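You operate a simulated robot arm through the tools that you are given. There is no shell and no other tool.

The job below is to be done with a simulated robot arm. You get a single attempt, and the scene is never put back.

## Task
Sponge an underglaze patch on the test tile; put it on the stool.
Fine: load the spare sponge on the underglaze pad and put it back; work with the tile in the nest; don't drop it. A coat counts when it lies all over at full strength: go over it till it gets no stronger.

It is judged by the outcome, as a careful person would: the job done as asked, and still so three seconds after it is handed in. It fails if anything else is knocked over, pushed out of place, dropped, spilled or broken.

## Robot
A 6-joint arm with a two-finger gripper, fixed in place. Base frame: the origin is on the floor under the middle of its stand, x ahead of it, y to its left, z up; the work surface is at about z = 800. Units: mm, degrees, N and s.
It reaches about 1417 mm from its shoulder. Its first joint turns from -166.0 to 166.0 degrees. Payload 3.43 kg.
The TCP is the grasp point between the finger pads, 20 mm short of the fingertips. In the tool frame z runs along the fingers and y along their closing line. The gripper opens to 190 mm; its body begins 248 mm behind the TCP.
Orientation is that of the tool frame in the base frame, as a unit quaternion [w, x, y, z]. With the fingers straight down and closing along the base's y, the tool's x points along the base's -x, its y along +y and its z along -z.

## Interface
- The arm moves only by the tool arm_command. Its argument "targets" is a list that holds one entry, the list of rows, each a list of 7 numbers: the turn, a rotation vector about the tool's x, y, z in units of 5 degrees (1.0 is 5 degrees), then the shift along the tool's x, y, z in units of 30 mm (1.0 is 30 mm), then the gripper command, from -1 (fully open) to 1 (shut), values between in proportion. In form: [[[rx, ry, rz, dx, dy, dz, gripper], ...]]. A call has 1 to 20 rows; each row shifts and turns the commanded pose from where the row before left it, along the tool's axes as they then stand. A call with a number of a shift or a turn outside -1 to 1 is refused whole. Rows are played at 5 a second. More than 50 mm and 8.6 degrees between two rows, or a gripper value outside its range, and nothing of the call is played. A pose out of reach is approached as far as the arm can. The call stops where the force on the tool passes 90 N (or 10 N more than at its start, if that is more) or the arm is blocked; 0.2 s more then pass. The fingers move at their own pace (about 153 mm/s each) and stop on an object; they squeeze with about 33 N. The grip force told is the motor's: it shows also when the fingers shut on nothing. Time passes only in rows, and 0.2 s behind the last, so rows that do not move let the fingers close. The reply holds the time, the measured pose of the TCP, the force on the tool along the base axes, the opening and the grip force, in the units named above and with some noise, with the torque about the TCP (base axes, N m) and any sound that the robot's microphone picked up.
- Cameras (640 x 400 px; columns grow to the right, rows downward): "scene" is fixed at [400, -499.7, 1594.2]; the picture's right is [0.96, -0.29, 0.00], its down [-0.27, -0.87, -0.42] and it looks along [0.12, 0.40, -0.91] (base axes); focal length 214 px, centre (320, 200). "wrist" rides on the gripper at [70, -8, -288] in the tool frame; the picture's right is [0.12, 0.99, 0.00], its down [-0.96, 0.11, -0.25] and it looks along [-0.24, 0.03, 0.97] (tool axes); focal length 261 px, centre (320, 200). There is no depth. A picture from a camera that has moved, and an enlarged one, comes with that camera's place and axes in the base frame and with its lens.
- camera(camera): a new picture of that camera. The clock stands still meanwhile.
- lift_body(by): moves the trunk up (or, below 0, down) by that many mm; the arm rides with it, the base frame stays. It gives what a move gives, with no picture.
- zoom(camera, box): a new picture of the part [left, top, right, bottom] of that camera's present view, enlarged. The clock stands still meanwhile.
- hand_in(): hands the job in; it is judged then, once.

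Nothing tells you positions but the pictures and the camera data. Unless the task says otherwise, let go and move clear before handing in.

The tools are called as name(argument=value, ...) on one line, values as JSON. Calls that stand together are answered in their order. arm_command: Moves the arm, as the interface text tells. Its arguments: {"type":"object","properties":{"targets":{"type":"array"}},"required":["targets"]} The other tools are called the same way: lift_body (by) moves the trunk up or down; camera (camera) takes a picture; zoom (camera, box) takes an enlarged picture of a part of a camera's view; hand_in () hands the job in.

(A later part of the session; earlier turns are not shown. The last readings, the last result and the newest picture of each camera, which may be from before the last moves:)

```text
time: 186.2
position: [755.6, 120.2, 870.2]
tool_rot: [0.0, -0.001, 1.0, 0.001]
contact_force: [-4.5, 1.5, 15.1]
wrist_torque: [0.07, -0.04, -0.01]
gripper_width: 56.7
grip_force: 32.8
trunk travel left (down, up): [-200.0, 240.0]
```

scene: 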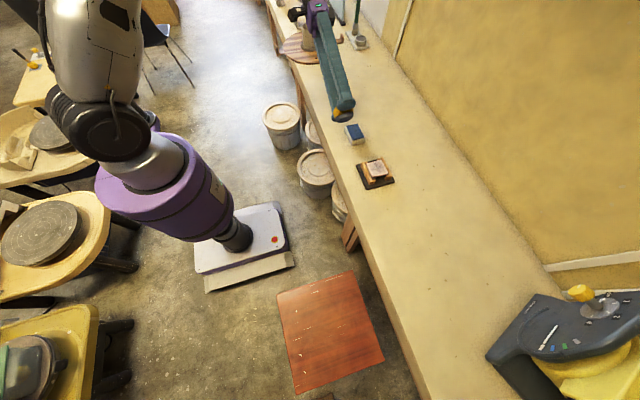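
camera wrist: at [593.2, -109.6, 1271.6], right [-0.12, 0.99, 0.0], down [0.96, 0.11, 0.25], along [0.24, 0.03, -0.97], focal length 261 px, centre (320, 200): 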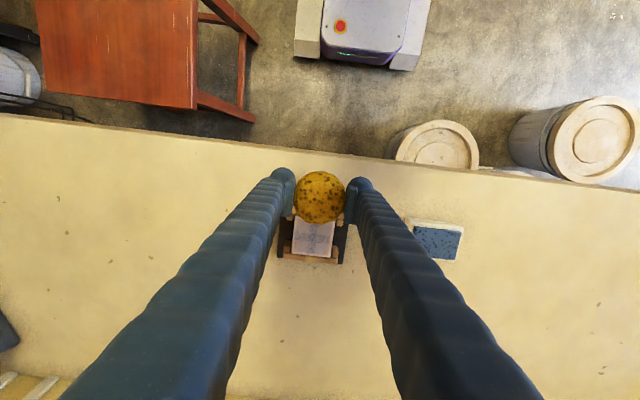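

arm_command(targets=[[[0, 0, 0, 0, 0, -0.5, 1], [0, 0, 0, 0, 0, -0.9, 1], [0, 0, 0, -0.1, -0.4, -0.8, 1], [0, 0, 0, -0.1, -0.9, 0, 1], [0, 0, 0, -0.15, -1, 0, 1], [0, 0, 0, -0.15, -1, 0, 1], [0, 0, 0, -0.15, -1, 0, 1], [0, 0, 0, -0.15, -1, 0, 1], [0, 0, 0, -0.133, -0.9, 0.2, 1], [0, 0, 0, 0, -0.517, 0.4, 1], [0, 0, 0, 0, 0, 0.6, 1], [0, 0, 0, 0, 0, 0.42, 1], [0, 0, 0, 0, 0, 0.1, 1], [0, 0, 0, 0, 0, 0.22, 1], [0, 0, 0, 0, 0, 0, 1], [0, 0, 0, 0, 0, 0, 1]]])

arm_command(targets=[[[0, 0, 0, 0, 0, -0.2, 1], [0, 0, 0, 0, -0.6, 0, 1], [0, 0, 0, 0, -0.6, 0, 1], [0, 0, 0, 0, 0, 0.2, 1], [0, 0, 0, 0, 0, 0, 1], [0, 0, 0, 0, 0, 0, 1]]])

arm_command(targets=[[[0, 0, 0, 0, 0, -0.2, 1], [0, 0, 0, 0.6, 0, 0, 1], [0, 0, 0, 0.6, 0, 0, 1], [0, 0, 0, 0, 0, 0.2, 1], [0, 0, 0, 0, 0, 0, 1], [0, 0, 0, 0, 0, 0, 1]]])

arm_command(targets=[[[0, 0, 0, 0, 0, -0.2, 1], [0, 0, 0, 0, 0.6, 0, 1], [0, 0, 0, 0, 0.6, 0, 1], [0, 0, 0, 0, 0, 0.2, 1], [0, 0, 0, 0, 0, 0, 1], [0, 0, 0, 0, 0, 0, 1]]])

arm_command(targets=[[[0, 0, 0, 0, 0, -0.4, 1], [0, 0, 0, 0, 0, -0.9, 1], [0, 0, 0, 0.6, 0, -0.9, 1], [0, 0, 0, 0.9, -0.2, -0.5, 1], [0, 0, 0, 0.9, -0.2, -0.5, 1], [0, 0, 0, 0.9, -0.2, -0.4, 1], [0, 0, 0, 0.8, 0, 0, 1], [0, 0, 0, 0, 0, 0, 1]]])

zoom(camera="wrist", box=[285, 232, 345, 282])

zoom(camera="scene", box=[363, 155, 393, 180])

```text
time: 189.6
position: [785.9, -83.4, 878.4]
tool_rot: [0.002, 0.0, 1.0, 0.001]
contact_force: [-3.0, 0.1, 35.7]
wrist_torque: [-0.26, 0.06, -0.01]
gripper_width: 56.7
grip_force: 33.3
trunk travel left (down, up): [-200.0, 240.0]
```

```text
time: 191.0
position: [784.3, -119.5, 879.5]
tool_rot: [0.002, 0.0, 1.0, 0.0]
contact_force: [1.4, -4.3, 39.1]
wrist_torque: [0.19, -0.06, 0.0]
gripper_width: 56.5
grip_force: 32.7
trunk travel left (down, up): [-200.0, 240.0]
```

```text
time: 192.4
position: [747.7, -117.9, 878.3]
tool_rot: [0.001, 0.0, 1.0, -0.001]
contact_force: [-7.2, 2.1, 36.2]
wrist_torque: [0.29, -0.01, 0.03]
gripper_width: 56.6
grip_force: 32.6
trunk travel left (down, up): [-200.0, 240.0]
```

```text
time: 193.8
position: [750.9, -84.7, 877.9]
tool_rot: [0.001, -0.001, 1.0, 0.0]
contact_force: [-0.4, 6.4, 25.7]
wrist_torque: [-0.03, -0.1, -0.01]
gripper_width: 56.9
grip_force: 32.8
trunk travel left (down, up): [-200.0, 240.0]
```

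```text
time: 195.6
position: [625.7, -100.4, 983.4]
tool_rot: [-0.001, 0.001, 1.0, -0.001]
contact_force: [0.2, 0.3, 0.4]
wrist_torque: [-0.02, 0.01, 0.01]
gripper_width: 56.5
grip_force: 33.1
trunk travel left (down, up): [-200.0, 240.0]
```

```text
8.00 times, centred on (315, 257) of wrist
camera zoom: at [555.6, -109.2, 1271.3], right [-0.12, 0.99, 0.0], down [0.96, 0.11, 0.25], along [0.24, 0.03, -0.97], focal length 2085 px, centre (360, -256)
```

zoom: 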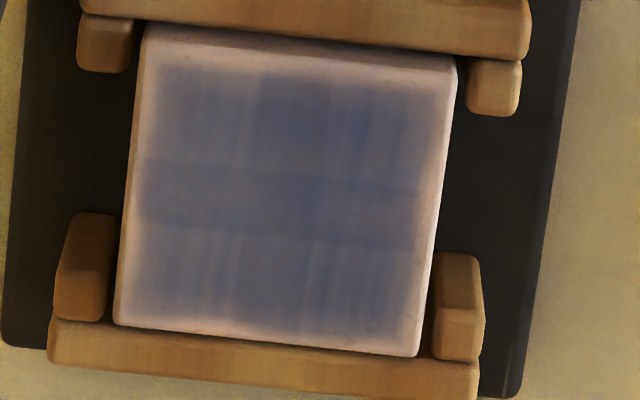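

```text
16.00 times, centred on (378, 168) of scene
camera zoom: at [400.0, -499.7, 1594.2], right [0.96, -0.29, 0.0], down [-0.27, -0.87, -0.42], along [0.12, 0.4, -0.91], focal length 3432 px, centre (-608, 720)
```

zoom: 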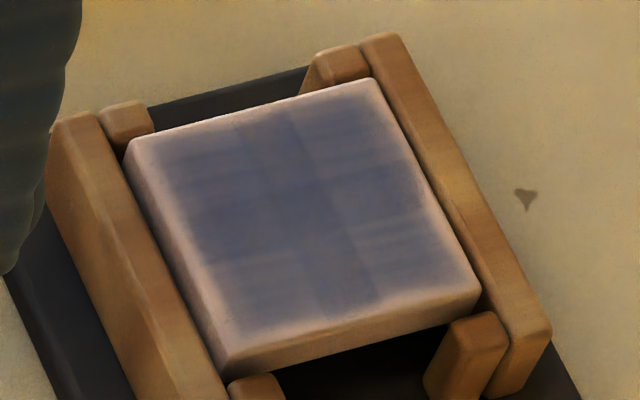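

Visually nearly the same as the round before, so it's close to saturation. I'll do one more full round with slightly different offsets plus the centre, to confirm it gets no stronger.

arm_command(targets=[[[0, 0, 0, -0.45, 0.6, 0, 1], [0, 0, 0, -0.5, 0.9, 0, 1], [0, 0, 0, -0.5, 0.9, 0.2, 1], [0, 0, 0, -0.5, 0.9, 0.3, 1], [0, 0, 0, -0.5, 0.9, 0.4, 1], [0, 0, 0, -0.5, 0.9, 0.5, 1], [0, 0, 0, -0.5, 0.9, 0.5, 1], [0, 0, 0, -0.5, 0.8, 0.5, 1], [0, 0, 0, -0.417, 0.517, 0.5, 1], [0, 0, 0, 0, 0, 0.5, 1], [0, 0, 0, 0, 0, 0.327, 1], [0, 0, 0, 0, 0, 0, 1]]])

arm_command(targets=[[[0, 0, 0, 0, 0, 0.18, 1], [0, 0, 0, 0, 0, 0, 1], [0, 0, 0, 0, 0, -0.2, 1], [0, 0, 0, 0, 0, 0.2, 1], [0, 0, 0, 0, 0, 0, 1], [0, 0, 0, 0, 0, -0.2, 1], [0, 0, 0, 0, 0, 0.2, 1], [0, 0, 0, 0, 0, 0, 1], [0, 0, 0, 0, 0, -0.2, 1], [0, 0, 0, 0, 0, 0.2, 1], [0, 0, 0, 0, 0, 0, 1], [0, 0, 0, 0, 0, -0.2, 1], [0, 0, 0, 0, 0, 0.2, 1], [0, 0, 0, 0, 0, 0, 1]]])

```text
time: 198.2
position: [755.4, 118.8, 872.6]
tool_rot: [-0.001, 0.0, 1.0, 0.0]
contact_force: [0.3, 0.5, -1.0]
wrist_torque: [-0.01, 0.04, -0.04]
gripper_width: 56.7
grip_force: 32.9
trunk travel left (down, up): [-200.0, 240.0]
```

```text
time: 201.2
position: [756.0, 119.1, 867.6]
tool_rot: [0.001, 0.0, 1.0, 0.0]
contact_force: [-0.9, 0.9, 19.3]
wrist_torque: [-0.02, -0.06, -0.03]
gripper_width: 56.5
grip_force: 33.2
trunk travel left (down, up): [-200.0, 240.0]
```

arm_command(targets=[[[0, 0, 0, 0, 0, -0.5, 1], [0, 0, 0, 0, 0, -0.9, 1], [0, 0, 0, -0.1, -0.5, -0.8, 1], [0, 0, 0, -0.1, -0.9, 0, 1], [0, 0, 0, -0.13, -1, 0, 1], [0, 0, 0, -0.13, -1, 0, 1], [0, 0, 0, -0.13, -1, 0, 1], [0, 0, 0, -0.13, -1, 0, 1], [0, 0, 0, -0.113, -0.9, 0.2, 1], [0, 0, 0, 0, -0.517, 0.4, 1], [0, 0, 0, 0, 0, 0.6, 1], [0, 0, 0, 0, 0, 0.43, 1], [0, 0, 0, 0, 0, 0.1, 1], [0, 0, 0, 0, 0, 0.2, 1], [0, 0, 0, 0, 0, 0, 1], [0, 0, 0, 0, 0, 0, 1]]])

arm_command(targets=[[[0, 0, 0, 0, 0, -0.2, 1], [0, 0, 0, 0, -0.5, 0, 1], [0, 0, 0, 0, -0.5, 0, 1], [0, 0, 0, 0, 0, 0.2, 1], [0, 0, 0, 0, 0, 0, 1], [0, 0, 0, 0, 0, 0, 1]]])

arm_command(targets=[[[0, 0, 0, 0, 0, -0.2, 1], [0, 0, 0, 0.5, 0, 0, 1], [0, 0, 0, 0.5, 0, 0, 1], [0, 0, 0, 0, 0, 0.2, 1], [0, 0, 0, 0, 0, 0, 1], [0, 0, 0, 0, 0, 0, 1]]])

arm_command(targets=[[[0, 0, 0, 0, 0, -0.2, 1], [0, 0, 0, 0, 0.5, 0, 1], [0, 0, 0, 0, 0.5, 0, 1], [0, 0, 0, 0, 0, 0.2, 1], [0, 0, 0, 0, 0, 0, 1], [0, 0, 0, 0, 0, 0, 1]]])

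arm_command(targets=[[[0, 0, 0, 0, 0, -0.2, 1], [0, 0, 0, -0.5, -0.5, 0, 1], [0, 0, 0, 0, 0, 0.2, 1], [0, 0, 0, 0, 0, 0, 1], [0, 0, 0, 0, 0, 0, 1]]])

arm_command(targets=[[[0, 0, 0, 0, 0, -0.4, 1], [0, 0, 0, 0, 0, -0.9, 1], [0, 0, 0, 0.9, 0, -0.9, 1], [0, 0, 0, 1, 0, -0.5, 1], [0, 0, 0, 1, 0, -0.5, 1], [0, 0, 0, 1, 0, -0.4, 1], [0, 0, 0, 0.8, 0, 0, 1], [0, 0, 0, 0, 0, 0, 1]]])

zoom(camera="wrist", box=[285, 232, 345, 282])

zoom(camera="scene", box=[363, 155, 393, 180])

```text
time: 204.6
position: [782.5, -85.9, 877.7]
tool_rot: [0.003, -0.001, 1.0, 0.001]
contact_force: [3.0, -1.7, 39.2]
wrist_torque: [-0.28, -0.12, -0.02]
gripper_width: 56.1
grip_force: 33.1
trunk travel left (down, up): [-200.0, 240.0]
```

```text
time: 206.0
position: [780.7, -114.4, 876.8]
tool_rot: [0.002, 0.0, 1.0, -0.002]
contact_force: [-2.4, 7.3, 49.0]
wrist_torque: [0.37, 0.13, -0.02]
gripper_width: 56.4
grip_force: 32.2
trunk travel left (down, up): [-200.0, 240.0]
```

```text
time: 207.4
position: [750.3, -116.9, 875.7]
tool_rot: [0.001, 0.0, 1.0, 0.0]
contact_force: [-3.4, 2.7, 37.9]
wrist_torque: [0.17, 0.03, -0.08]
gripper_width: 56.3
grip_force: 33.1
trunk travel left (down, up): [-200.0, 240.0]
```

```text
time: 208.8
position: [752.9, -86.5, 877.8]
tool_rot: [0.001, -0.001, 1.0, 0.001]
contact_force: [-1.0, 6.8, 38.3]
wrist_torque: [-0.29, -0.11, -0.03]
gripper_width: 56.3
grip_force: 32.8
trunk travel left (down, up): [-200.0, 240.0]
```

```text
time: 210.0
position: [766.3, -100.7, 876.5]
tool_rot: [0.002, -0.001, 1.0, 0.001]
contact_force: [-2.1, -7.5, 31.2]
wrist_torque: [-0.42, -0.03, -0.05]
gripper_width: 56.4
grip_force: 33.2
trunk travel left (down, up): [-200.0, 240.0]
```

```text
time: 211.8
position: [624.2, -102.1, 983.5]
tool_rot: [-0.001, 0.0, 1.0, 0.0]
contact_force: [-0.7, 0.6, 0.3]
wrist_torque: [0.01, 0.0, 0.01]
gripper_width: 55.9
grip_force: 33.2
trunk travel left (down, up): [-200.0, 240.0]
```

```text
8.00 times, centred on (315, 257) of wrist
camera zoom: at [554.1, -110.7, 1271.1], right [-0.12, 0.99, 0.0], down [0.96, 0.12, 0.25], along [0.24, 0.03, -0.97], focal length 2085 px, centre (360, -256)
```

zoom: 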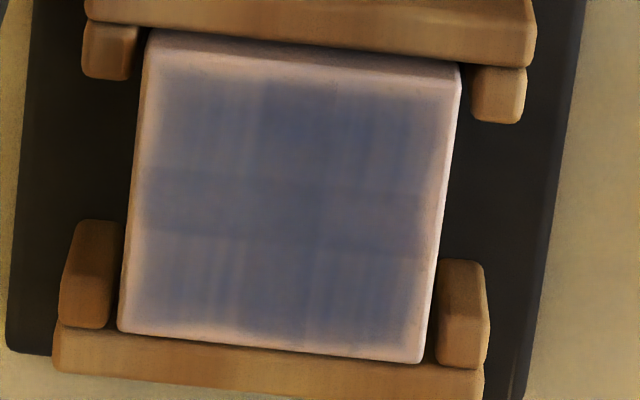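

```text
16.00 times, centred on (378, 168) of scene
camera zoom: at [400.0, -499.7, 1594.2], right [0.96, -0.29, 0.0], down [-0.27, -0.87, -0.42], along [0.12, 0.4, -0.91], focal length 3432 px, centre (-608, 720)
```

zoom: 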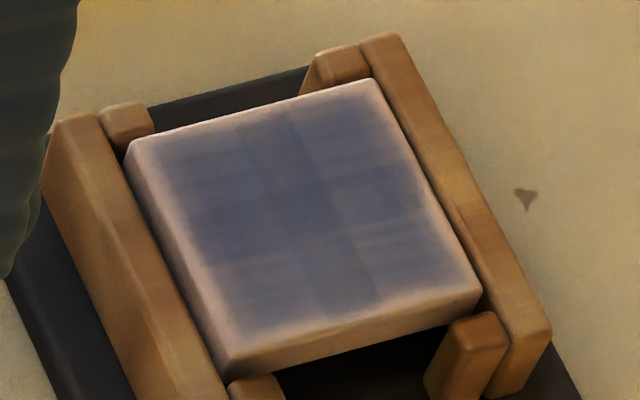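

No visible change from the round before: the coat is even and at full strength. Now I'll take the sponge back to its home spot near (749, -300.5).

arm_command(targets=[[[0, 0, 0, -0.4, -0.6, 0, 1], [0, 0, 0, -0.5, -0.9, 0, 1], [0, 0, 0, -0.5, -0.9, 0, 1], [0, 0, 0, -0.5, -0.9, 0, 1], [0, 0, 0, -0.5, -0.9, 0.3, 1], [0, 0, 0, -0.5, -0.9, 0.5, 1], [0, 0, 0, -0.6, -0.9, 0.7, 1], [0, 0, 0, -0.567, -0.667, 0.8, 1], [0, 0, 0, 0, 0, 0.8, 1], [0, 0, 0, 0, 0, 0.5, 1], [0, 0, 0, 0, 0, 0, 1]]])

zoom(camera="wrist", box=[230, 130, 430, 250])

zoom(camera="scene", box=[360, 160, 440, 230])

```text
time: 214.2
position: [746.1, -302.2, 873.9]
tool_rot: [0.0, 0.001, 1.0, 0.0]
contact_force: [-0.3, 0.5, 0.1]
wrist_torque: [0.01, 0.02, 0.02]
gripper_width: 55.9
grip_force: 33.4
trunk travel left (down, up): [-200.0, 240.0]
```

```text
3.20 times, centred on (330, 190) of wrist
camera zoom: at [676.7, -311.1, 1162.1], right [-0.12, 0.99, 0.0], down [0.96, 0.11, 0.25], along [0.24, 0.03, -0.97], focal length 834 px, centre (288, 232)
```

zoom: 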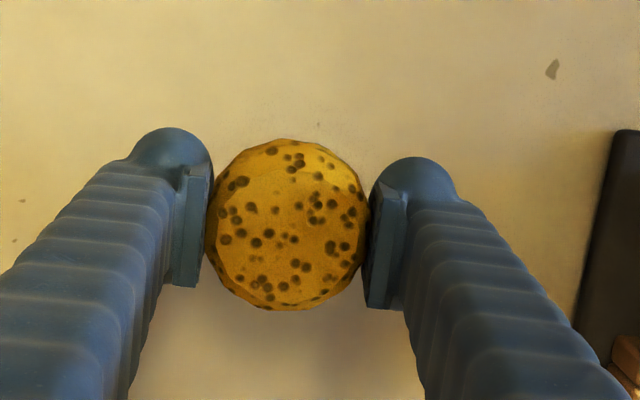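

```text
5.71 times, centred on (400, 195) of scene
camera zoom: at [400.0, -499.7, 1594.2], right [0.96, -0.29, 0.0], down [-0.27, -0.87, -0.42], along [0.12, 0.4, -0.91], focal length 1226 px, centre (-137, 229)
```

zoom: 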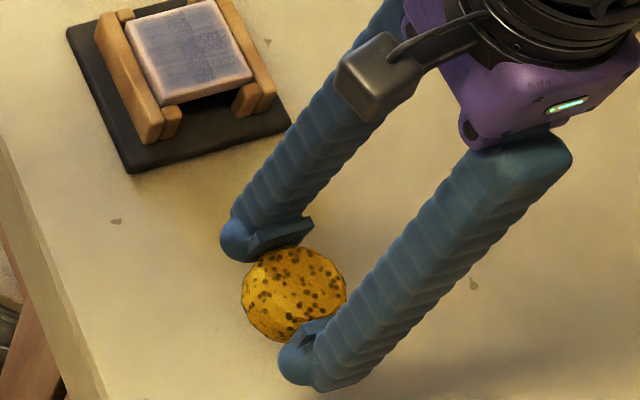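

arm_command(targets=[[[0, 0, 0, 0, 0.05, 0.5, 1], [0, 0, 0, 0, 0, 0.5, 1], [0, 0, 0, 0, 0, 0.3, 1], [0, 0, 0, 0, 0, 0.1, 1], [0, 0, 0, 0, 0, 0, 1]]])

```text
time: 215.4
position: [747.9, -299.7, 832.1]
tool_rot: [0.0, 0.0, 1.0, 0.0]
contact_force: [-0.3, 0.0, 0.2]
wrist_torque: [-0.04, 0.03, 0.0]
gripper_width: 56.1
grip_force: 32.5
trunk travel left (down, up): [-200.0, 240.0]
```

arm_command(targets=[[[0, 0, 0, 0, 0, 0.05, 1], [0, 0, 0, 0, 0, 0, 1]]])

```text
time: 216.0
position: [746.9, -299.6, 831.5]
tool_rot: [-0.001, 0.0, 1.0, 0.001]
contact_force: [-0.1, -0.8, 0.1]
wrist_torque: [0.02, 0.0, -0.01]
gripper_width: 55.7
grip_force: 32.7
trunk travel left (down, up): [-200.0, 240.0]
```

arm_command(targets=[[[0, 0, 0, 0, 0, 0.05, 1], [0, 0, 0, 0, 0, 0, 1]]])

```text
time: 216.6
position: [747.2, -299.6, 829.3]
tool_rot: [-0.001, 0.0, 1.0, 0.0]
contact_force: [-0.4, 0.1, -0.1]
wrist_torque: [-0.02, -0.03, 0.01]
gripper_width: 56.0
grip_force: 33.1
trunk travel left (down, up): [-200.0, 240.0]
```

arm_command(targets=[[[0, 0, 0, 0, 0, 0.05, 1], [0, 0, 0, 0, 0, 0, 1]]])

```text
time: 217.2
position: [744.7, -299.9, 828.6]
tool_rot: [0.0, 0.0, 1.0, 0.001]
contact_force: [3.8, -1.0, 8.8]
wrist_torque: [-0.07, -0.18, -0.02]
gripper_width: 56.0
grip_force: 32.6
trunk travel left (down, up): [-200.0, 240.0]
```

The sponge touches the bench at its home spot. I'll open gently and withdraw straight up.

arm_command(targets=[[[0, 0, 0, 0, 0, -0.015, 1], [0, 0, 0, 0, 0, 0, 0.3], [0, 0, 0, 0, 0, 0, 0.1], [0, 0, 0, 0, 0, 0, -0.1], [0, 0, 0, 0, 0, 0, -0.1], [0, 0, 0, 0, 0, -0.5, -0.1], [0, 0, 0, 0, 0, -1, -0.1], [0, 0, 0, 0, 0, -1, -0.1], [0, 0, 0, 0, 0, -1, -0.1], [0, 0, 0, 0, 0, -0.8, -0.1], [0, 0, 0, 0, 0, 0, -0.1]]])

camera(camera="wrist")

zoom(camera="scene", box=[340, 140, 440, 230])

```text
time: 219.6
position: [746.2, -298.0, 956.4]
tool_rot: [-0.001, 0.0, 1.0, 0.001]
contact_force: [0.4, -0.1, -0.5]
wrist_torque: [-0.05, 0.0, 0.0]
gripper_width: 104.6
grip_force: 0.1
trunk travel left (down, up): [-200.0, 240.0]
```

```text
taken
camera wrist: at [676.4, -306.9, 1243.4], right [-0.12, 0.99, 0.0], down [0.96, 0.11, 0.25], along [0.24, 0.03, -0.97], focal length 261 px, centre (320, 200)
```

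wrist: 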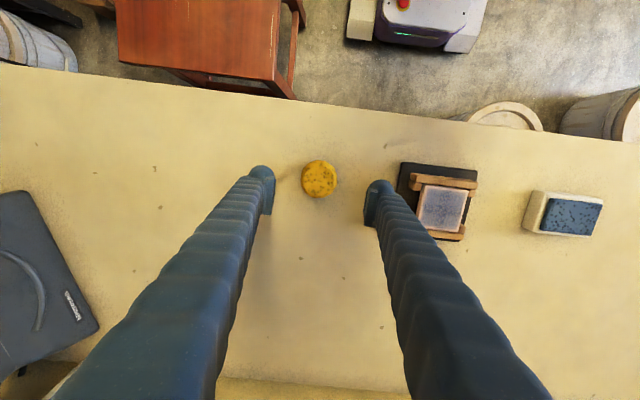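

```text
4.44 times, centred on (390, 185) of scene
camera zoom: at [400.0, -499.7, 1594.2], right [0.96, -0.29, 0.0], down [-0.27, -0.87, -0.42], along [0.12, 0.4, -0.91], focal length 953 px, centre (9, 267)
```

zoom: 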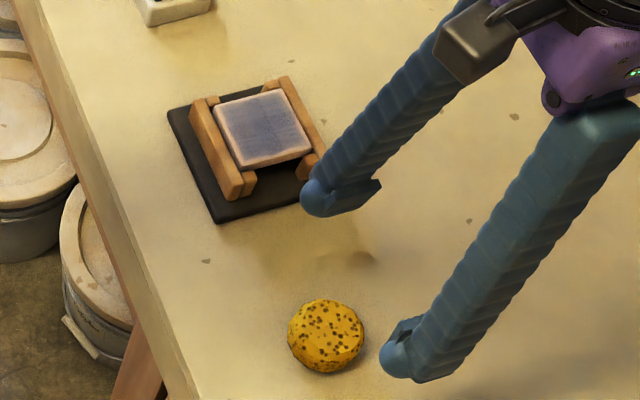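

The sponge is exactly back at its original image position. Next the tile: I'll hover over the nest with the gripper open to check the coat and align the fingers with the tile's ±y sides.

arm_command(targets=[[[0, 0, 0, -0.1, 0.63, 0, -0.15], [0, 0, 0, -0.1, 1, 0, -0.15], [0, 0, 0, -0.1, 1, 0, -0.15], [0, 0, 0, -0.1, 1, 0, -0.15], [0, 0, 0, -0.1, 1, 0, -0.15], [0, 0, 0, -0.1, 1, 0, -0.15], [0, 0, 0, -0.1, 0.7, 0, -0.15], [0, 0, 0, -0.04, 0.3, 0, -0.15], [0, 0, 0, 0, 0, 0, -0.15]]])

zoom(camera="wrist", box=[240, 120, 400, 240])

zoom(camera="scene", box=[340, 130, 420, 200])

```text
time: 221.6
position: [771.2, -101.0, 957.4]
tool_rot: [0.0, 0.001, 1.0, -0.001]
contact_force: [0.6, 0.2, 0.0]
wrist_torque: [-0.04, 0.0, 0.0]
gripper_width: 109.2
grip_force: 0.1
trunk travel left (down, up): [-200.0, 240.0]
```

```text
3.33 times, centred on (320, 180) of wrist
camera zoom: at [699.7, -109.6, 1243.8], right [-0.12, 0.99, 0.0], down [0.96, 0.11, 0.25], along [0.24, 0.03, -0.97], focal length 869 px, centre (320, 267)
```

zoom: 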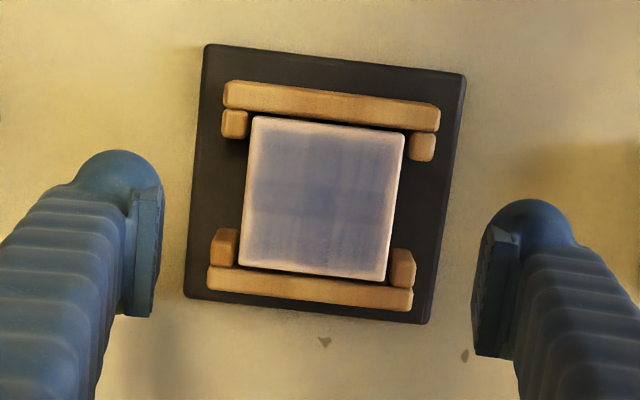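

```text
5.71 times, centred on (380, 165) of scene
camera zoom: at [400.0, -499.7, 1594.2], right [0.96, -0.29, 0.0], down [-0.27, -0.87, -0.42], along [0.12, 0.4, -0.91], focal length 1226 px, centre (-23, 400)
```

zoom: 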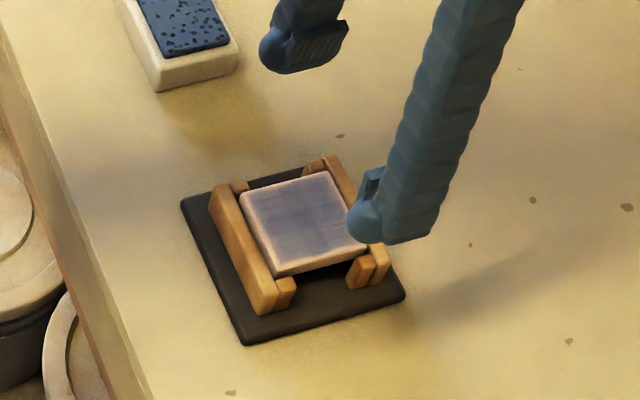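

Seen from straight above, the coat is a mid-blue with the centre overlap darker. I want to be sure this is truly the maximum, so I'm taking reference close-ups before one more, more heavily loaded pass.

zoom(camera="wrist", box=[295, 142, 345, 192])

zoom(camera="scene", box=[363, 155, 393, 180])

```text
8.00 times, centred on (320, 167) of wrist
camera zoom: at [699.7, -109.6, 1243.8], right [-0.12, 0.99, 0.0], down [0.96, 0.11, 0.25], along [0.24, 0.03, -0.97], focal length 2085 px, centre (320, 464)
```

zoom: 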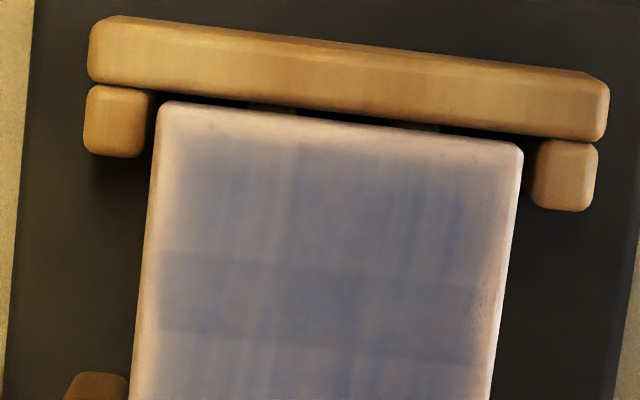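

```text
16.00 times, centred on (378, 168) of scene
camera zoom: at [400.0, -499.7, 1594.2], right [0.96, -0.29, 0.0], down [-0.27, -0.87, -0.42], along [0.12, 0.4, -0.91], focal length 3432 px, centre (-608, 720)
```

zoom: 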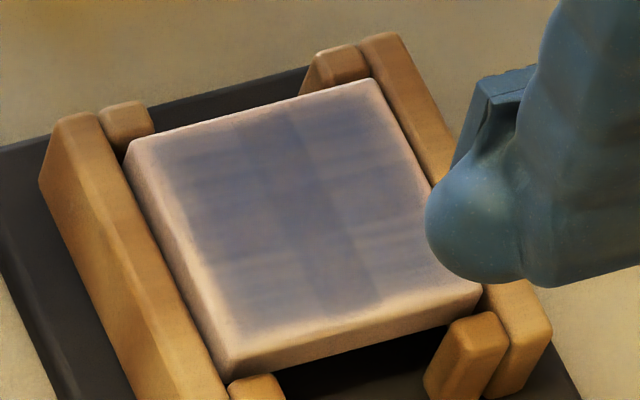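

I'll fetch the sponge again for a heavier-loaded check pass.

arm_command(targets=[[[0, 0, 0, 0.1, -0.63, 0, -0.15], [0, 0, 0, 0.1, -1, 0, -0.15], [0, 0, 0, 0.1, -1, 0, -0.15], [0, 0, 0, 0.1, -1, 0, -0.15], [0, 0, 0, 0.1, -1, 0, -0.15], [0, 0, 0, 0.1, -1, 0, -0.15], [0, 0, 0, 0.1, -0.7, 0, -0.15], [0, 0, 0, 0.04, -0.35, 0.3, -0.15], [0, 0, 0, 0, 0, 0.8, -0.15], [0, 0, 0, 0, 0, 0.8, -0.15], [0, 0, 0, 0, 0, 0.8, -0.15], [0, 0, 0, 0, 0, 0.8, -0.15], [0, 0, 0, 0, 0, 0.6, -0.15], [0, 0, 0, 0, 0, 0, -0.15]]])

zoom(camera="wrist", box=[230, 130, 430, 250])

```text
time: 224.6
position: [747.8, -298.7, 835.9]
tool_rot: [0.0, 0.001, 1.0, 0.0]
contact_force: [0.2, 0.1, -0.4]
wrist_torque: [-0.01, 0.02, 0.05]
gripper_width: 109.1
grip_force: 0.0
trunk travel left (down, up): [-200.0, 240.0]
```

```text
3.20 times, centred on (330, 190) of wrist
camera zoom: at [677.6, -308.0, 1123.7], right [-0.12, 0.99, 0.0], down [0.96, 0.11, 0.25], along [0.24, 0.03, -0.97], focal length 834 px, centre (288, 232)
```

zoom: 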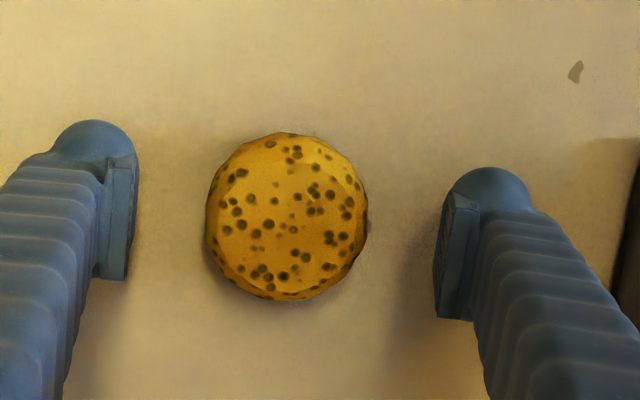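

arm_command(targets=[[[0, 0, 0, 0, 0, 0, 0.2], [0, 0, 0, 0, 0, 0, 0.35], [0, 0, 0, 0, 0, 0, 1], [0, 0, 0, 0, 0, 0, 1], [0, 0, 0, 0, 0, 0, 1], [0, 0, 0, 0, 0, -0.4, 1], [0, 0, 0, 0, 0, -1, 1], [0, 0, 0, 0, 0, -1, 1], [0, 0, 0, 0, 0, -1, 1], [0, 0, 0, 0, 0, 0, 1]]])

arm_command(targets=[[[0, 0, 0, -0.02, 0.5, 0, 1], [0, 0, 0, -0.02, 1, 0, 1], [0, 0, 0, -0.02, 1, 0, 1], [0, 0, 0, -0.02, 1, 0, 1], [0, 0, 0, -0.02, 1, 0, 1], [0, 0, 0, -0.02, 1, 0, 1], [0, 0, 0, -0.02, 1, 0, 1], [0, 0, 0, -0.02, 1, 0, 1], [0, 0, 0, -0.02, 1, 0, 1], [0, 0, 0, -0.02, 1, 0, 1], [0, 0, 0, -0.02, 1, 0, 1], [0, 0, 0, -0.02, 1, 0, 1], [0, 0, 0, -0.02, 1, 0, 1], [0, 0, 0, -0.02, 0.9, 0, 1], [0, 0, 0, -0.02, 0.583, 0.3, 1], [0, 0, 0, 0, 0, 0.9, 1], [0, 0, 0, 0, 0, 0.7, 1], [0, 0, 0, 0, 0, 0.3, 1], [0, 0, 0, 0, 0, 0, 1]]])

```text
time: 226.8
position: [746.0, -302.7, 936.4]
tool_rot: [0.0, 0.0, 1.0, 0.0]
contact_force: [0.6, 0.4, 0.2]
wrist_torque: [-0.02, 0.0, -0.02]
gripper_width: 55.7
grip_force: 33.0
trunk travel left (down, up): [-200.0, 240.0]
```

```text
time: 230.8
position: [758.2, 118.1, 873.5]
tool_rot: [0.001, 0.001, 1.0, 0.001]
contact_force: [0.1, -1.5, 27.7]
wrist_torque: [-0.1, 0.08, -0.03]
gripper_width: 55.8
grip_force: 33.1
trunk travel left (down, up): [-200.0, 240.0]
```

arm_command(targets=[[[0, 0, 0, 0, 0, 0, 1], [0, 0, 0, 0, 0, -0.2, 1], [0, 0, 0, 0, 0, 0.21, 1], [0, 0, 0, 0, 0, 0, 1], [0, 0, 0, 0, 0, 0, 1], [0, 0, 0, 0, 0, -0.2, 1], [0, 0, 0, 0, 0, 0.21, 1], [0, 0, 0, 0, 0, 0, 1], [0, 0, 0, 0, 0, 0, 1], [0, 0, 0, 0, 0, -0.2, 1], [0, 0, 0, 0, 0, 0.21, 1], [0, 0, 0, 0, 0, 0, 1], [0, 0, 0, 0, 0, 0, 1], [0, 0, 0, 0, 0, -0.2, 1], [0, 0, 0, 0, 0, 0.21, 1], [0, 0, 0, 0, 0, 0, 1], [0, 0, 0, 0, 0, 0, 1]]])

```text
time: 234.4
position: [757.1, 116.7, 872.0]
tool_rot: [0.001, 0.0, 1.0, -0.001]
contact_force: [3.5, 2.3, 46.0]
wrist_torque: [0.02, -0.05, 0.0]
gripper_width: 55.8
grip_force: 33.0
trunk travel left (down, up): [-200.0, 240.0]
```

arm_command(targets=[[[0, 0, 0, 0, 0, -0.5, 1], [0, 0, 0, 0, 0, -0.9, 1], [0, 0, 0, -0.1, -0.4, -0.8, 1], [0, 0, 0, -0.1, -0.9, 0, 1], [0, 0, 0, -0.15, -1, 0, 1], [0, 0, 0, -0.15, -1, 0, 1], [0, 0, 0, -0.15, -1, 0, 1], [0, 0, 0, -0.15, -1, 0, 1], [0, 0, 0, -0.133, -0.9, 0.2, 1], [0, 0, 0, 0, -0.517, 0.4, 1], [0, 0, 0, 0, 0, 0.6, 1], [0, 0, 0, 0, 0, 0.4, 1], [0, 0, 0, 0, 0, 0.1, 1], [0, 0, 0, 0, 0, 0.19, 1], [0, 0, 0, 0, 0, 0, 1], [0, 0, 0, 0, 0, 0, 1]]])

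arm_command(targets=[[[0, 0, 0, 0, 0, -0.2, 1], [0, 0, 0, 0, -0.6, 0, 1], [0, 0, 0, 0, -0.6, 0, 1], [0, 0, 0, 0, 0, 0.2, 1], [0, 0, 0, 0, 0, 0, 1], [0, 0, 0, 0, 0, 0, 1]]])

arm_command(targets=[[[0, 0, 0, 0, 0, -0.2, 1], [0, 0, 0, 0.6, 0, 0, 1], [0, 0, 0, 0.6, 0, 0, 1], [0, 0, 0, 0, 0, 0.2, 1], [0, 0, 0, 0, 0, 0, 1], [0, 0, 0, 0, 0, 0, 1]]])

arm_command(targets=[[[0, 0, 0, 0, 0, -0.2, 1], [0, 0, 0, 0, 0.6, 0, 1], [0, 0, 0, 0, 0.6, 0, 1], [0, 0, 0, 0, 0, 0.2, 1], [0, 0, 0, 0, 0, 0, 1], [0, 0, 0, 0, 0, 0, 1]]])

arm_command(targets=[[[0, 0, 0, 0, 0, -0.4, 1], [0, 0, 0, 0, 0, -0.9, 1], [0, 0, 0, 0.6, 0, -0.9, 1], [0, 0, 0, 0.9, -0.2, -0.5, 1], [0, 0, 0, 0.9, -0.2, -0.5, 1], [0, 0, 0, 0.9, -0.2, -0.4, 1], [0, 0, 0, 0.8, 0, 0, 1], [0, 0, 0, 0, 0, 0, 1]]])

zoom(camera="wrist", box=[285, 232, 345, 282])

zoom(camera="scene", box=[363, 155, 393, 180])

```text
time: 237.8
position: [783.8, -84.1, 881.8]
tool_rot: [0.001, 0.0, 1.0, 0.0]
contact_force: [-3.6, 3.3, 30.7]
wrist_torque: [-0.14, 0.07, -0.03]
gripper_width: 55.7
grip_force: 32.6
trunk travel left (down, up): [-200.0, 240.0]
```

```text
time: 239.2
position: [783.4, -116.4, 881.4]
tool_rot: [0.0, -0.001, 1.0, 0.0]
contact_force: [-1.3, -4.6, 20.2]
wrist_torque: [-0.03, 0.07, 0.02]
gripper_width: 55.6
grip_force: 32.8
trunk travel left (down, up): [-200.0, 240.0]
```

```text
time: 240.6
position: [747.3, -119.3, 881.5]
tool_rot: [0.001, 0.0, 1.0, 0.0]
contact_force: [-3.1, -0.6, 27.8]
wrist_torque: [0.22, 0.0, 0.0]
gripper_width: 55.7
grip_force: 32.6
trunk travel left (down, up): [-200.0, 240.0]
```

```text
time: 242.0
position: [750.2, -81.8, 881.8]
tool_rot: [0.001, 0.0, 1.0, 0.0]
contact_force: [0.0, 7.3, 26.8]
wrist_torque: [0.06, -0.17, 0.06]
gripper_width: 56.1
grip_force: 32.8
trunk travel left (down, up): [-200.0, 240.0]
```

```text
time: 243.8
position: [625.5, -99.5, 985.1]
tool_rot: [-0.001, -0.001, 1.0, 0.0]
contact_force: [-0.7, -0.3, 0.6]
wrist_torque: [-0.01, 0.02, -0.01]
gripper_width: 56.2
grip_force: 33.0
trunk travel left (down, up): [-200.0, 240.0]
```

```text
8.00 times, centred on (315, 257) of wrist
camera zoom: at [555.8, -108.6, 1272.6], right [-0.12, 0.99, 0.0], down [0.96, 0.11, 0.25], along [0.24, 0.03, -0.97], focal length 2085 px, centre (360, -256)
```

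zoom: 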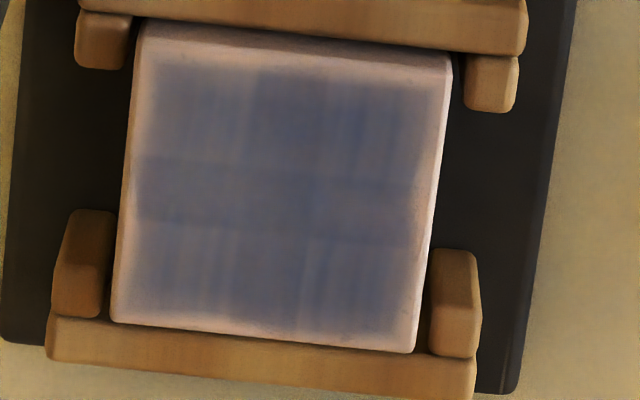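

```text
16.00 times, centred on (378, 168) of scene
camera zoom: at [400.0, -499.7, 1594.2], right [0.96, -0.29, 0.0], down [-0.27, -0.87, -0.42], along [0.12, 0.4, -0.91], focal length 3432 px, centre (-608, 720)
```

zoom: 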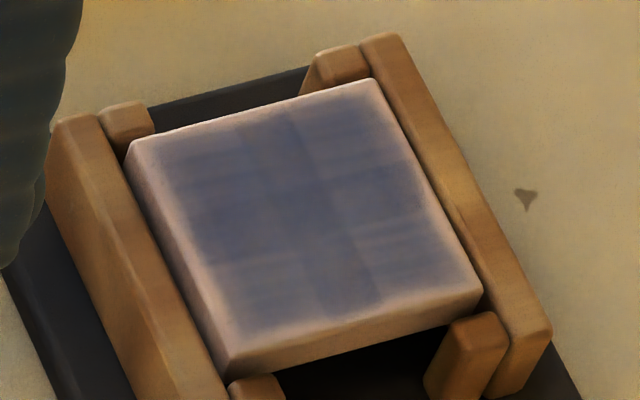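

Heavier loading made no difference: the coat is at its maximum and even. I'll return the sponge to its spot again.

arm_command(targets=[[[0, 0, 0, -0.4, -0.6, 0, 1], [0, 0, 0, -0.5, -0.9, 0, 1], [0, 0, 0, -0.5, -0.9, 0, 1], [0, 0, 0, -0.5, -0.9, 0, 1], [0, 0, 0, -0.5, -0.9, 0.3, 1], [0, 0, 0, -0.5, -0.9, 0.5, 1], [0, 0, 0, -0.6, -0.9, 0.7, 1], [0, 0, 0, -0.567, -0.667, 0.8, 1], [0, 0, 0, 0, 0, 0.8, 1], [0, 0, 0, 0, 0, 0.5, 1], [0, 0, 0, 0, 0, 0, 1]]])

zoom(camera="wrist", box=[230, 130, 430, 250])

```text
time: 246.2
position: [750.7, -302.3, 880.0]
tool_rot: [-0.001, 0.0, 1.0, -0.001]
contact_force: [-1.3, 0.1, -0.7]
wrist_torque: [0.0, 0.03, 0.02]
gripper_width: 55.8
grip_force: 32.9
trunk travel left (down, up): [-200.0, 240.0]
```

```text
3.20 times, centred on (330, 190) of wrist
camera zoom: at [680.1, -311.3, 1167.4], right [-0.12, 0.99, 0.0], down [0.96, 0.11, 0.25], along [0.24, 0.03, -0.97], focal length 834 px, centre (288, 232)
```

zoom: 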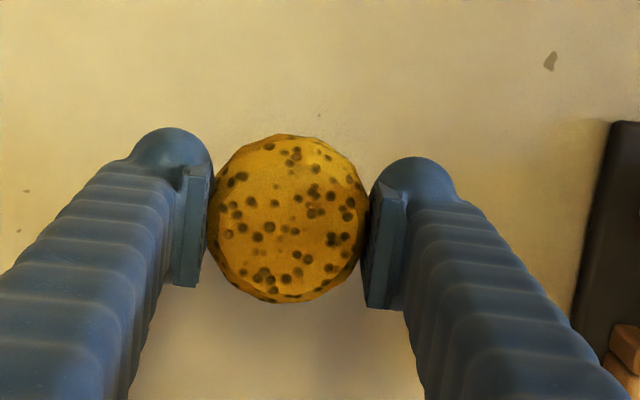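

arm_command(targets=[[[0, 0, 0, 0, 0, 0.5, 1], [0, 0, 0, 0, 0, 0.5, 1], [0, 0, 0, 0, 0, 0.3, 1], [0, 0, 0, 0, 0, 0.12, 1], [0, 0, 0, 0, 0, 0, 1]]])

arm_command(targets=[[[0, 0, 0, 0, 0, 0.05, 1], [0, 0, 0, 0, 0, 0, 1]]])

```text
time: 247.4
position: [746.8, -301.7, 836.1]
tool_rot: [-0.001, 0.0, 1.0, 0.0]
contact_force: [-0.4, 0.8, 0.4]
wrist_torque: [0.03, -0.03, 0.0]
gripper_width: 55.8
grip_force: 32.7
trunk travel left (down, up): [-200.0, 240.0]
```

```text
time: 248.0
position: [748.0, -300.8, 834.5]
tool_rot: [-0.002, 0.0, 1.0, 0.0]
contact_force: [-0.5, -0.3, 0.8]
wrist_torque: [-0.05, 0.0, -0.02]
gripper_width: 56.0
grip_force: 32.8
trunk travel left (down, up): [-200.0, 240.0]
```

arm_command(targets=[[[0, 0, 0, 0, 0, 0.04, 1], [0, 0, 0, 0, 0, 0, 1]]])

```text
time: 248.6
position: [747.2, -302.0, 833.9]
tool_rot: [-0.001, 0.0, 1.0, 0.0]
contact_force: [0.3, -0.8, -0.6]
wrist_torque: [-0.01, -0.05, 0.03]
gripper_width: 55.9
grip_force: 33.3
trunk travel left (down, up): [-200.0, 240.0]
```

arm_command(targets=[[[0, 0, 0, 0, 0, 0.04, 1], [0, 0, 0, 0, 0, 0, 1]]])

```text
time: 249.2
position: [749.1, -300.9, 834.3]
tool_rot: [0.0, 0.0, 1.0, 0.001]
contact_force: [1.2, -1.9, 9.7]
wrist_torque: [-0.08, -0.01, -0.01]
gripper_width: 55.7
grip_force: 33.2
trunk travel left (down, up): [-200.0, 240.0]
```

Contact with the bench at about 10 N. Opening and withdrawing straight up now.

arm_command(targets=[[[0, 0, 0, 0, 0, -0.015, 1], [0, 0, 0, 0, 0, 0, 0.3], [0, 0, 0, 0, 0, 0, 0.1], [0, 0, 0, 0, 0, 0, -0.15], [0, 0, 0, 0, 0, 0, -0.15], [0, 0, 0, 0, 0, -0.5, -0.15], [0, 0, 0, 0, 0, -1, -0.15], [0, 0, 0, 0, 0, -1, -0.15], [0, 0, 0, 0, 0, -1, -0.15], [0, 0, 0, 0, 0, -0.5, -0.15], [0, 0, 0, 0, 0, 0, -0.15]]])

arm_command(targets=[[[0, 0, 0, -0.08, 0.6, 0, -0.15], [0, 0, 0, -0.08, 1, 0, -0.15], [0, 0, 0, -0.08, 1, 0, -0.15], [0, 0, 0, -0.08, 1, 0, -0.15], [0, 0, 0, -0.08, 1, 0, -0.15], [0, 0, 0, -0.08, 1, 0, -0.15], [0, 0, 0, -0.08, 0.7, 0.3, -0.15], [0, 0, 0, -0.09, 0.37, 0.5, -0.15], [0, 0, 0, 0, 0, 0.5, -0.15], [0, 0, 0, 0, 0, 0, -0.15]]])

camera(camera="wrist")

zoom(camera="wrist", box=[240, 120, 400, 240])

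zoom(camera="scene", box=[340, 140, 420, 230])

```text
time: 251.6
position: [747.4, -301.5, 953.6]
tool_rot: [0.0, 0.0, 1.0, -0.001]
contact_force: [-0.6, 0.6, 0.3]
wrist_torque: [-0.02, -0.01, 0.01]
gripper_width: 109.1
grip_force: 0.0
trunk travel left (down, up): [-200.0, 240.0]
```

```text
time: 253.8
position: [766.0, -101.5, 912.4]
tool_rot: [0.001, 0.0, 1.0, 0.0]
contact_force: [0.0, 0.7, 0.0]
wrist_torque: [0.02, -0.01, 0.04]
gripper_width: 108.8
grip_force: 0.1
trunk travel left (down, up): [-200.0, 240.0]
```

```text
taken
camera wrist: at [695.9, -110.7, 1200.8], right [-0.12, 0.99, 0.0], down [0.96, 0.11, 0.25], along [0.25, 0.03, -0.97], focal length 261 px, centre (320, 200)
```

wrist: 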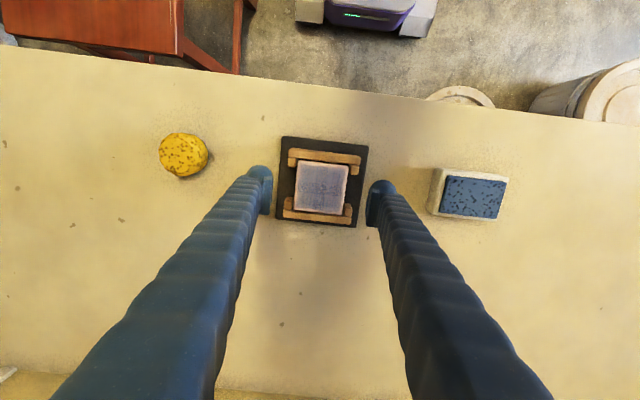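

```text
3.33 times, centred on (320, 180) of wrist
camera zoom: at [695.9, -110.7, 1200.8], right [-0.12, 0.99, 0.0], down [0.96, 0.11, 0.25], along [0.25, 0.03, -0.97], focal length 869 px, centre (320, 267)
```

zoom: 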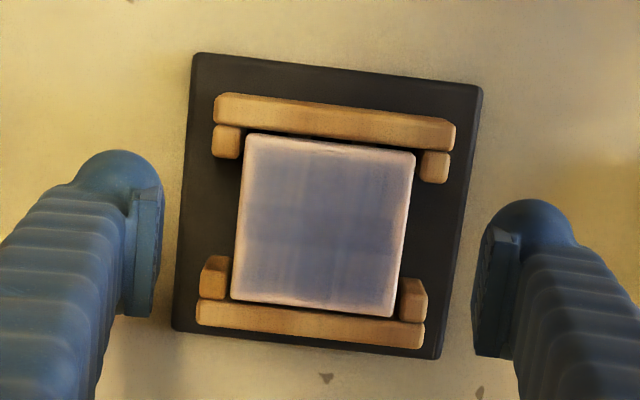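

```text
4.44 times, centred on (380, 185) of scene
camera zoom: at [400.0, -499.7, 1594.2], right [0.96, -0.29, 0.0], down [-0.27, -0.87, -0.42], along [0.12, 0.4, -0.91], focal length 953 px, centre (53, 267)
```

zoom: 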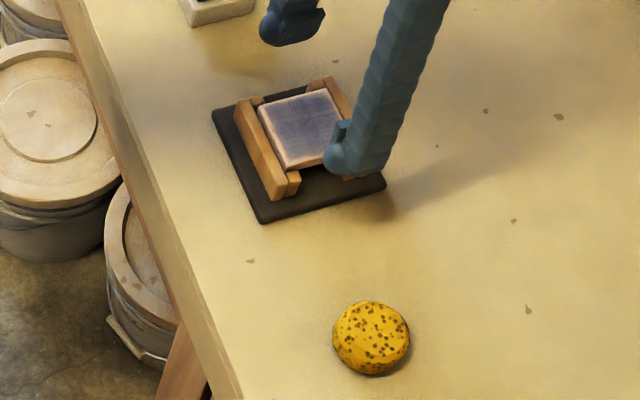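

The sponge is home again and the gripper is centred over the nest. The finger pads are about 35 mm wide and must fit between the nubs beside the tile, so I'm checking that gap closely.

zoom(camera="wrist", box=[285, 140, 355, 220])

zoom(camera="scene", box=[360, 155, 396, 185])

```text
5.00 times, centred on (320, 180) of wrist
camera zoom: at [695.9, -110.7, 1200.8], right [-0.12, 0.99, 0.0], down [0.96, 0.11, 0.25], along [0.25, 0.03, -0.97], focal length 1303 px, centre (320, 300)
```

zoom: 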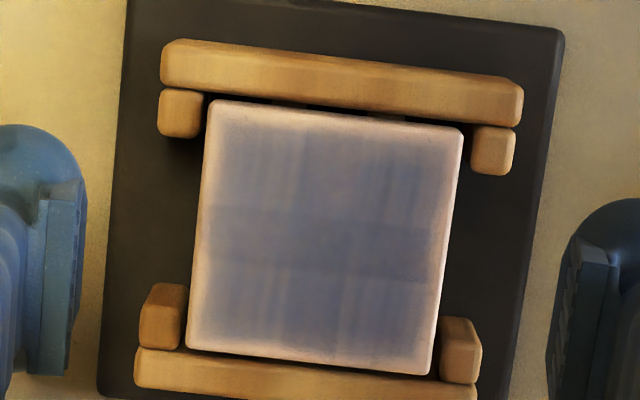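

```text
13.33 times, centred on (378, 170) of scene
camera zoom: at [400.0, -499.7, 1594.2], right [0.96, -0.29, 0.0], down [-0.27, -0.87, -0.42], along [0.12, 0.4, -0.91], focal length 2860 px, centre (-453, 600)
```

zoom: 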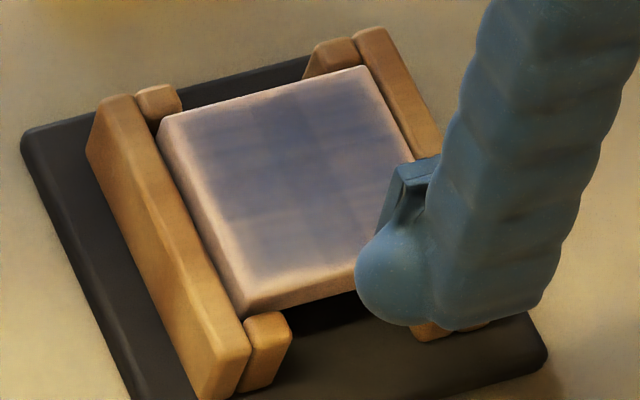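

The gap between nubs is about 50 mm, centred about 3 mm toward +x of the tool, which leaves enough room for the pads. I'll shift +2.5 mm in x and lower the open fingers beside the tile, watching the force.

arm_command(targets=[[[0, 0, 0, -0.083, 0, 0.5, -0.15], [0, 0, 0, 0, 0, 0.5, -0.15], [0, 0, 0, 0, 0, 0.3, -0.15], [0, 0, 0, 0, 0, 0, -0.15]]])

zoom(camera="wrist", box=[240, 120, 400, 240])

zoom(camera="scene", box=[350, 145, 410, 195])

```text
time: 254.8
position: [768.3, -100.9, 872.6]
tool_rot: [-0.001, 0.0, 1.0, 0.0]
contact_force: [0.5, -0.4, -1.2]
wrist_torque: [-0.01, 0.02, -0.05]
gripper_width: 109.1
grip_force: 0.1
trunk travel left (down, up): [-200.0, 240.0]
```

```text
3.33 times, centred on (320, 180) of wrist
camera zoom: at [697.7, -110.4, 1161.8], right [-0.12, 0.99, 0.0], down [0.96, 0.11, 0.25], along [0.24, 0.03, -0.97], focal length 869 px, centre (320, 267)
```

zoom: 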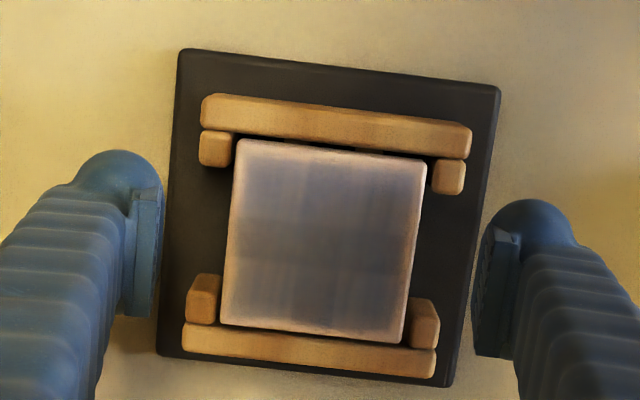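

```text
8.00 times, centred on (380, 170) of scene
camera zoom: at [400.0, -499.7, 1594.2], right [0.96, -0.29, 0.0], down [-0.27, -0.87, -0.42], along [0.12, 0.4, -0.91], focal length 1716 px, centre (-160, 440)
```

zoom: 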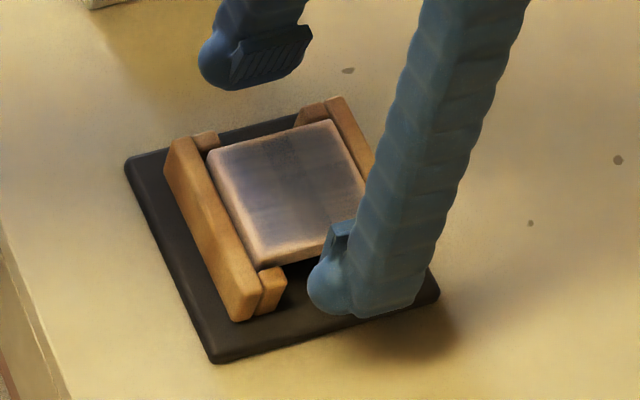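

The pads are about 28 mm wide, so there's ample clearance, and the tool is centred on the tile within 1 mm. I'll lower the rest of the way.

arm_command(targets=[[[0, 0, 0, 0, 0, 0.4, -0.15], [0, 0, 0, 0, 0, 0.3, -0.15], [0, 0, 0, 0, 0, 0.2, -0.15], [0, 0, 0, 0, 0, 0.08, -0.15], [0, 0, 0, 0, 0, 0, -0.15]]])

zoom(camera="wrist", box=[240, 120, 400, 240])

zoom(camera="scene", box=[350, 145, 410, 195])

```text
time: 256.0
position: [769.7, -99.9, 845.0]
tool_rot: [0.0, 0.0, 1.0, 0.0]
contact_force: [-0.6, 0.0, -0.1]
wrist_torque: [0.0, 0.01, -0.01]
gripper_width: 109.2
grip_force: 0.0
trunk travel left (down, up): [-200.0, 240.0]
```

```text
3.33 times, centred on (320, 180) of wrist
camera zoom: at [700.0, -109.2, 1132.7], right [-0.12, 0.99, 0.0], down [0.96, 0.11, 0.25], along [0.24, 0.03, -0.97], focal length 869 px, centre (320, 267)
```

zoom: 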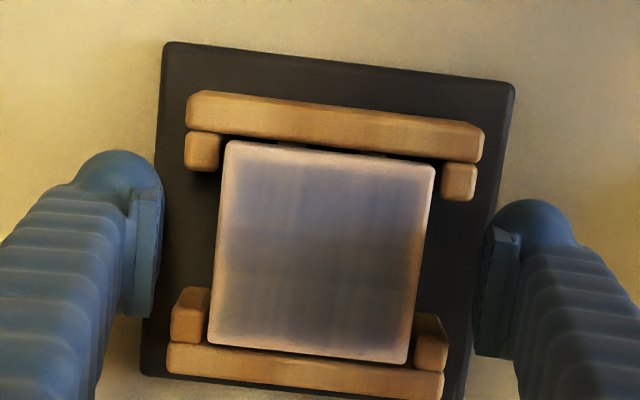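

```text
8.00 times, centred on (380, 170) of scene
camera zoom: at [400.0, -499.7, 1594.2], right [0.96, -0.29, 0.0], down [-0.27, -0.87, -0.42], along [0.12, 0.4, -0.91], focal length 1716 px, centre (-160, 440)
```

zoom: 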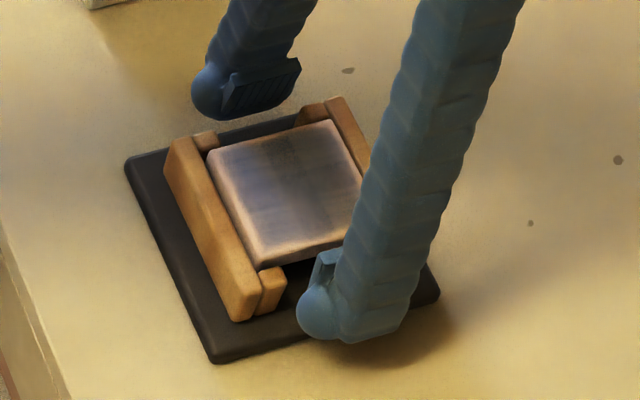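

The fingers stand clear of the nubs on both sides of the tile. Closing on the tile's edges now.

arm_command(targets=[[[0, 0, 0, 0, 0, 0, 0.05], [0, 0, 0, 0, 0, 0, 0.2], [0, 0, 0, 0, 0, 0, 0.24], [0, 0, 0, 0, 0, 0, 1], [0, 0, 0, 0, 0, 0, 1], [0, 0, 0, 0, 0, 0, 1], [0, 0, 0, 0, 0, 0, 1]]])

zoom(camera="wrist", box=[240, 120, 400, 240])

zoom(camera="scene", box=[350, 145, 410, 195])

```text
time: 257.6
position: [770.7, -100.5, 844.5]
tool_rot: [-0.001, 0.0, 1.0, 0.0]
contact_force: [-3.8, 1.1, 0.8]
wrist_torque: [0.03, 0.04, -0.02]
gripper_width: 68.7
grip_force: 32.8
trunk travel left (down, up): [-200.0, 240.0]
```

```text
3.33 times, centred on (320, 180) of wrist
camera zoom: at [699.7, -109.2, 1132.8], right [-0.12, 0.99, 0.0], down [0.96, 0.11, 0.25], along [0.24, 0.03, -0.97], focal length 869 px, centre (320, 267)
```

zoom: 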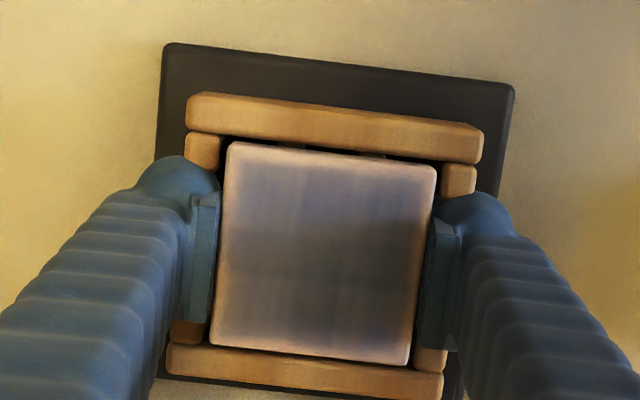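

```text
8.00 times, centred on (380, 170) of scene
camera zoom: at [400.0, -499.7, 1594.2], right [0.96, -0.29, 0.0], down [-0.27, -0.87, -0.42], along [0.12, 0.4, -0.91], focal length 1716 px, centre (-160, 440)
```

zoom: 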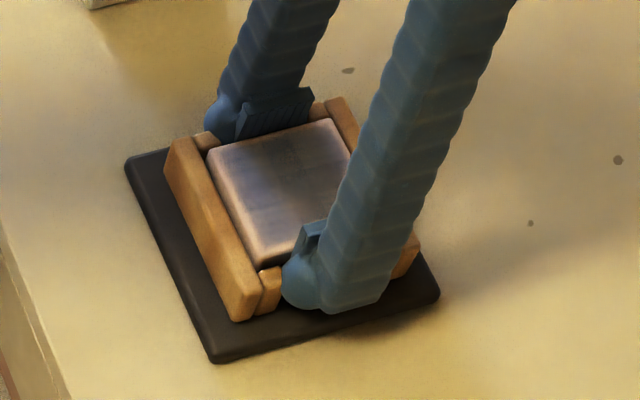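

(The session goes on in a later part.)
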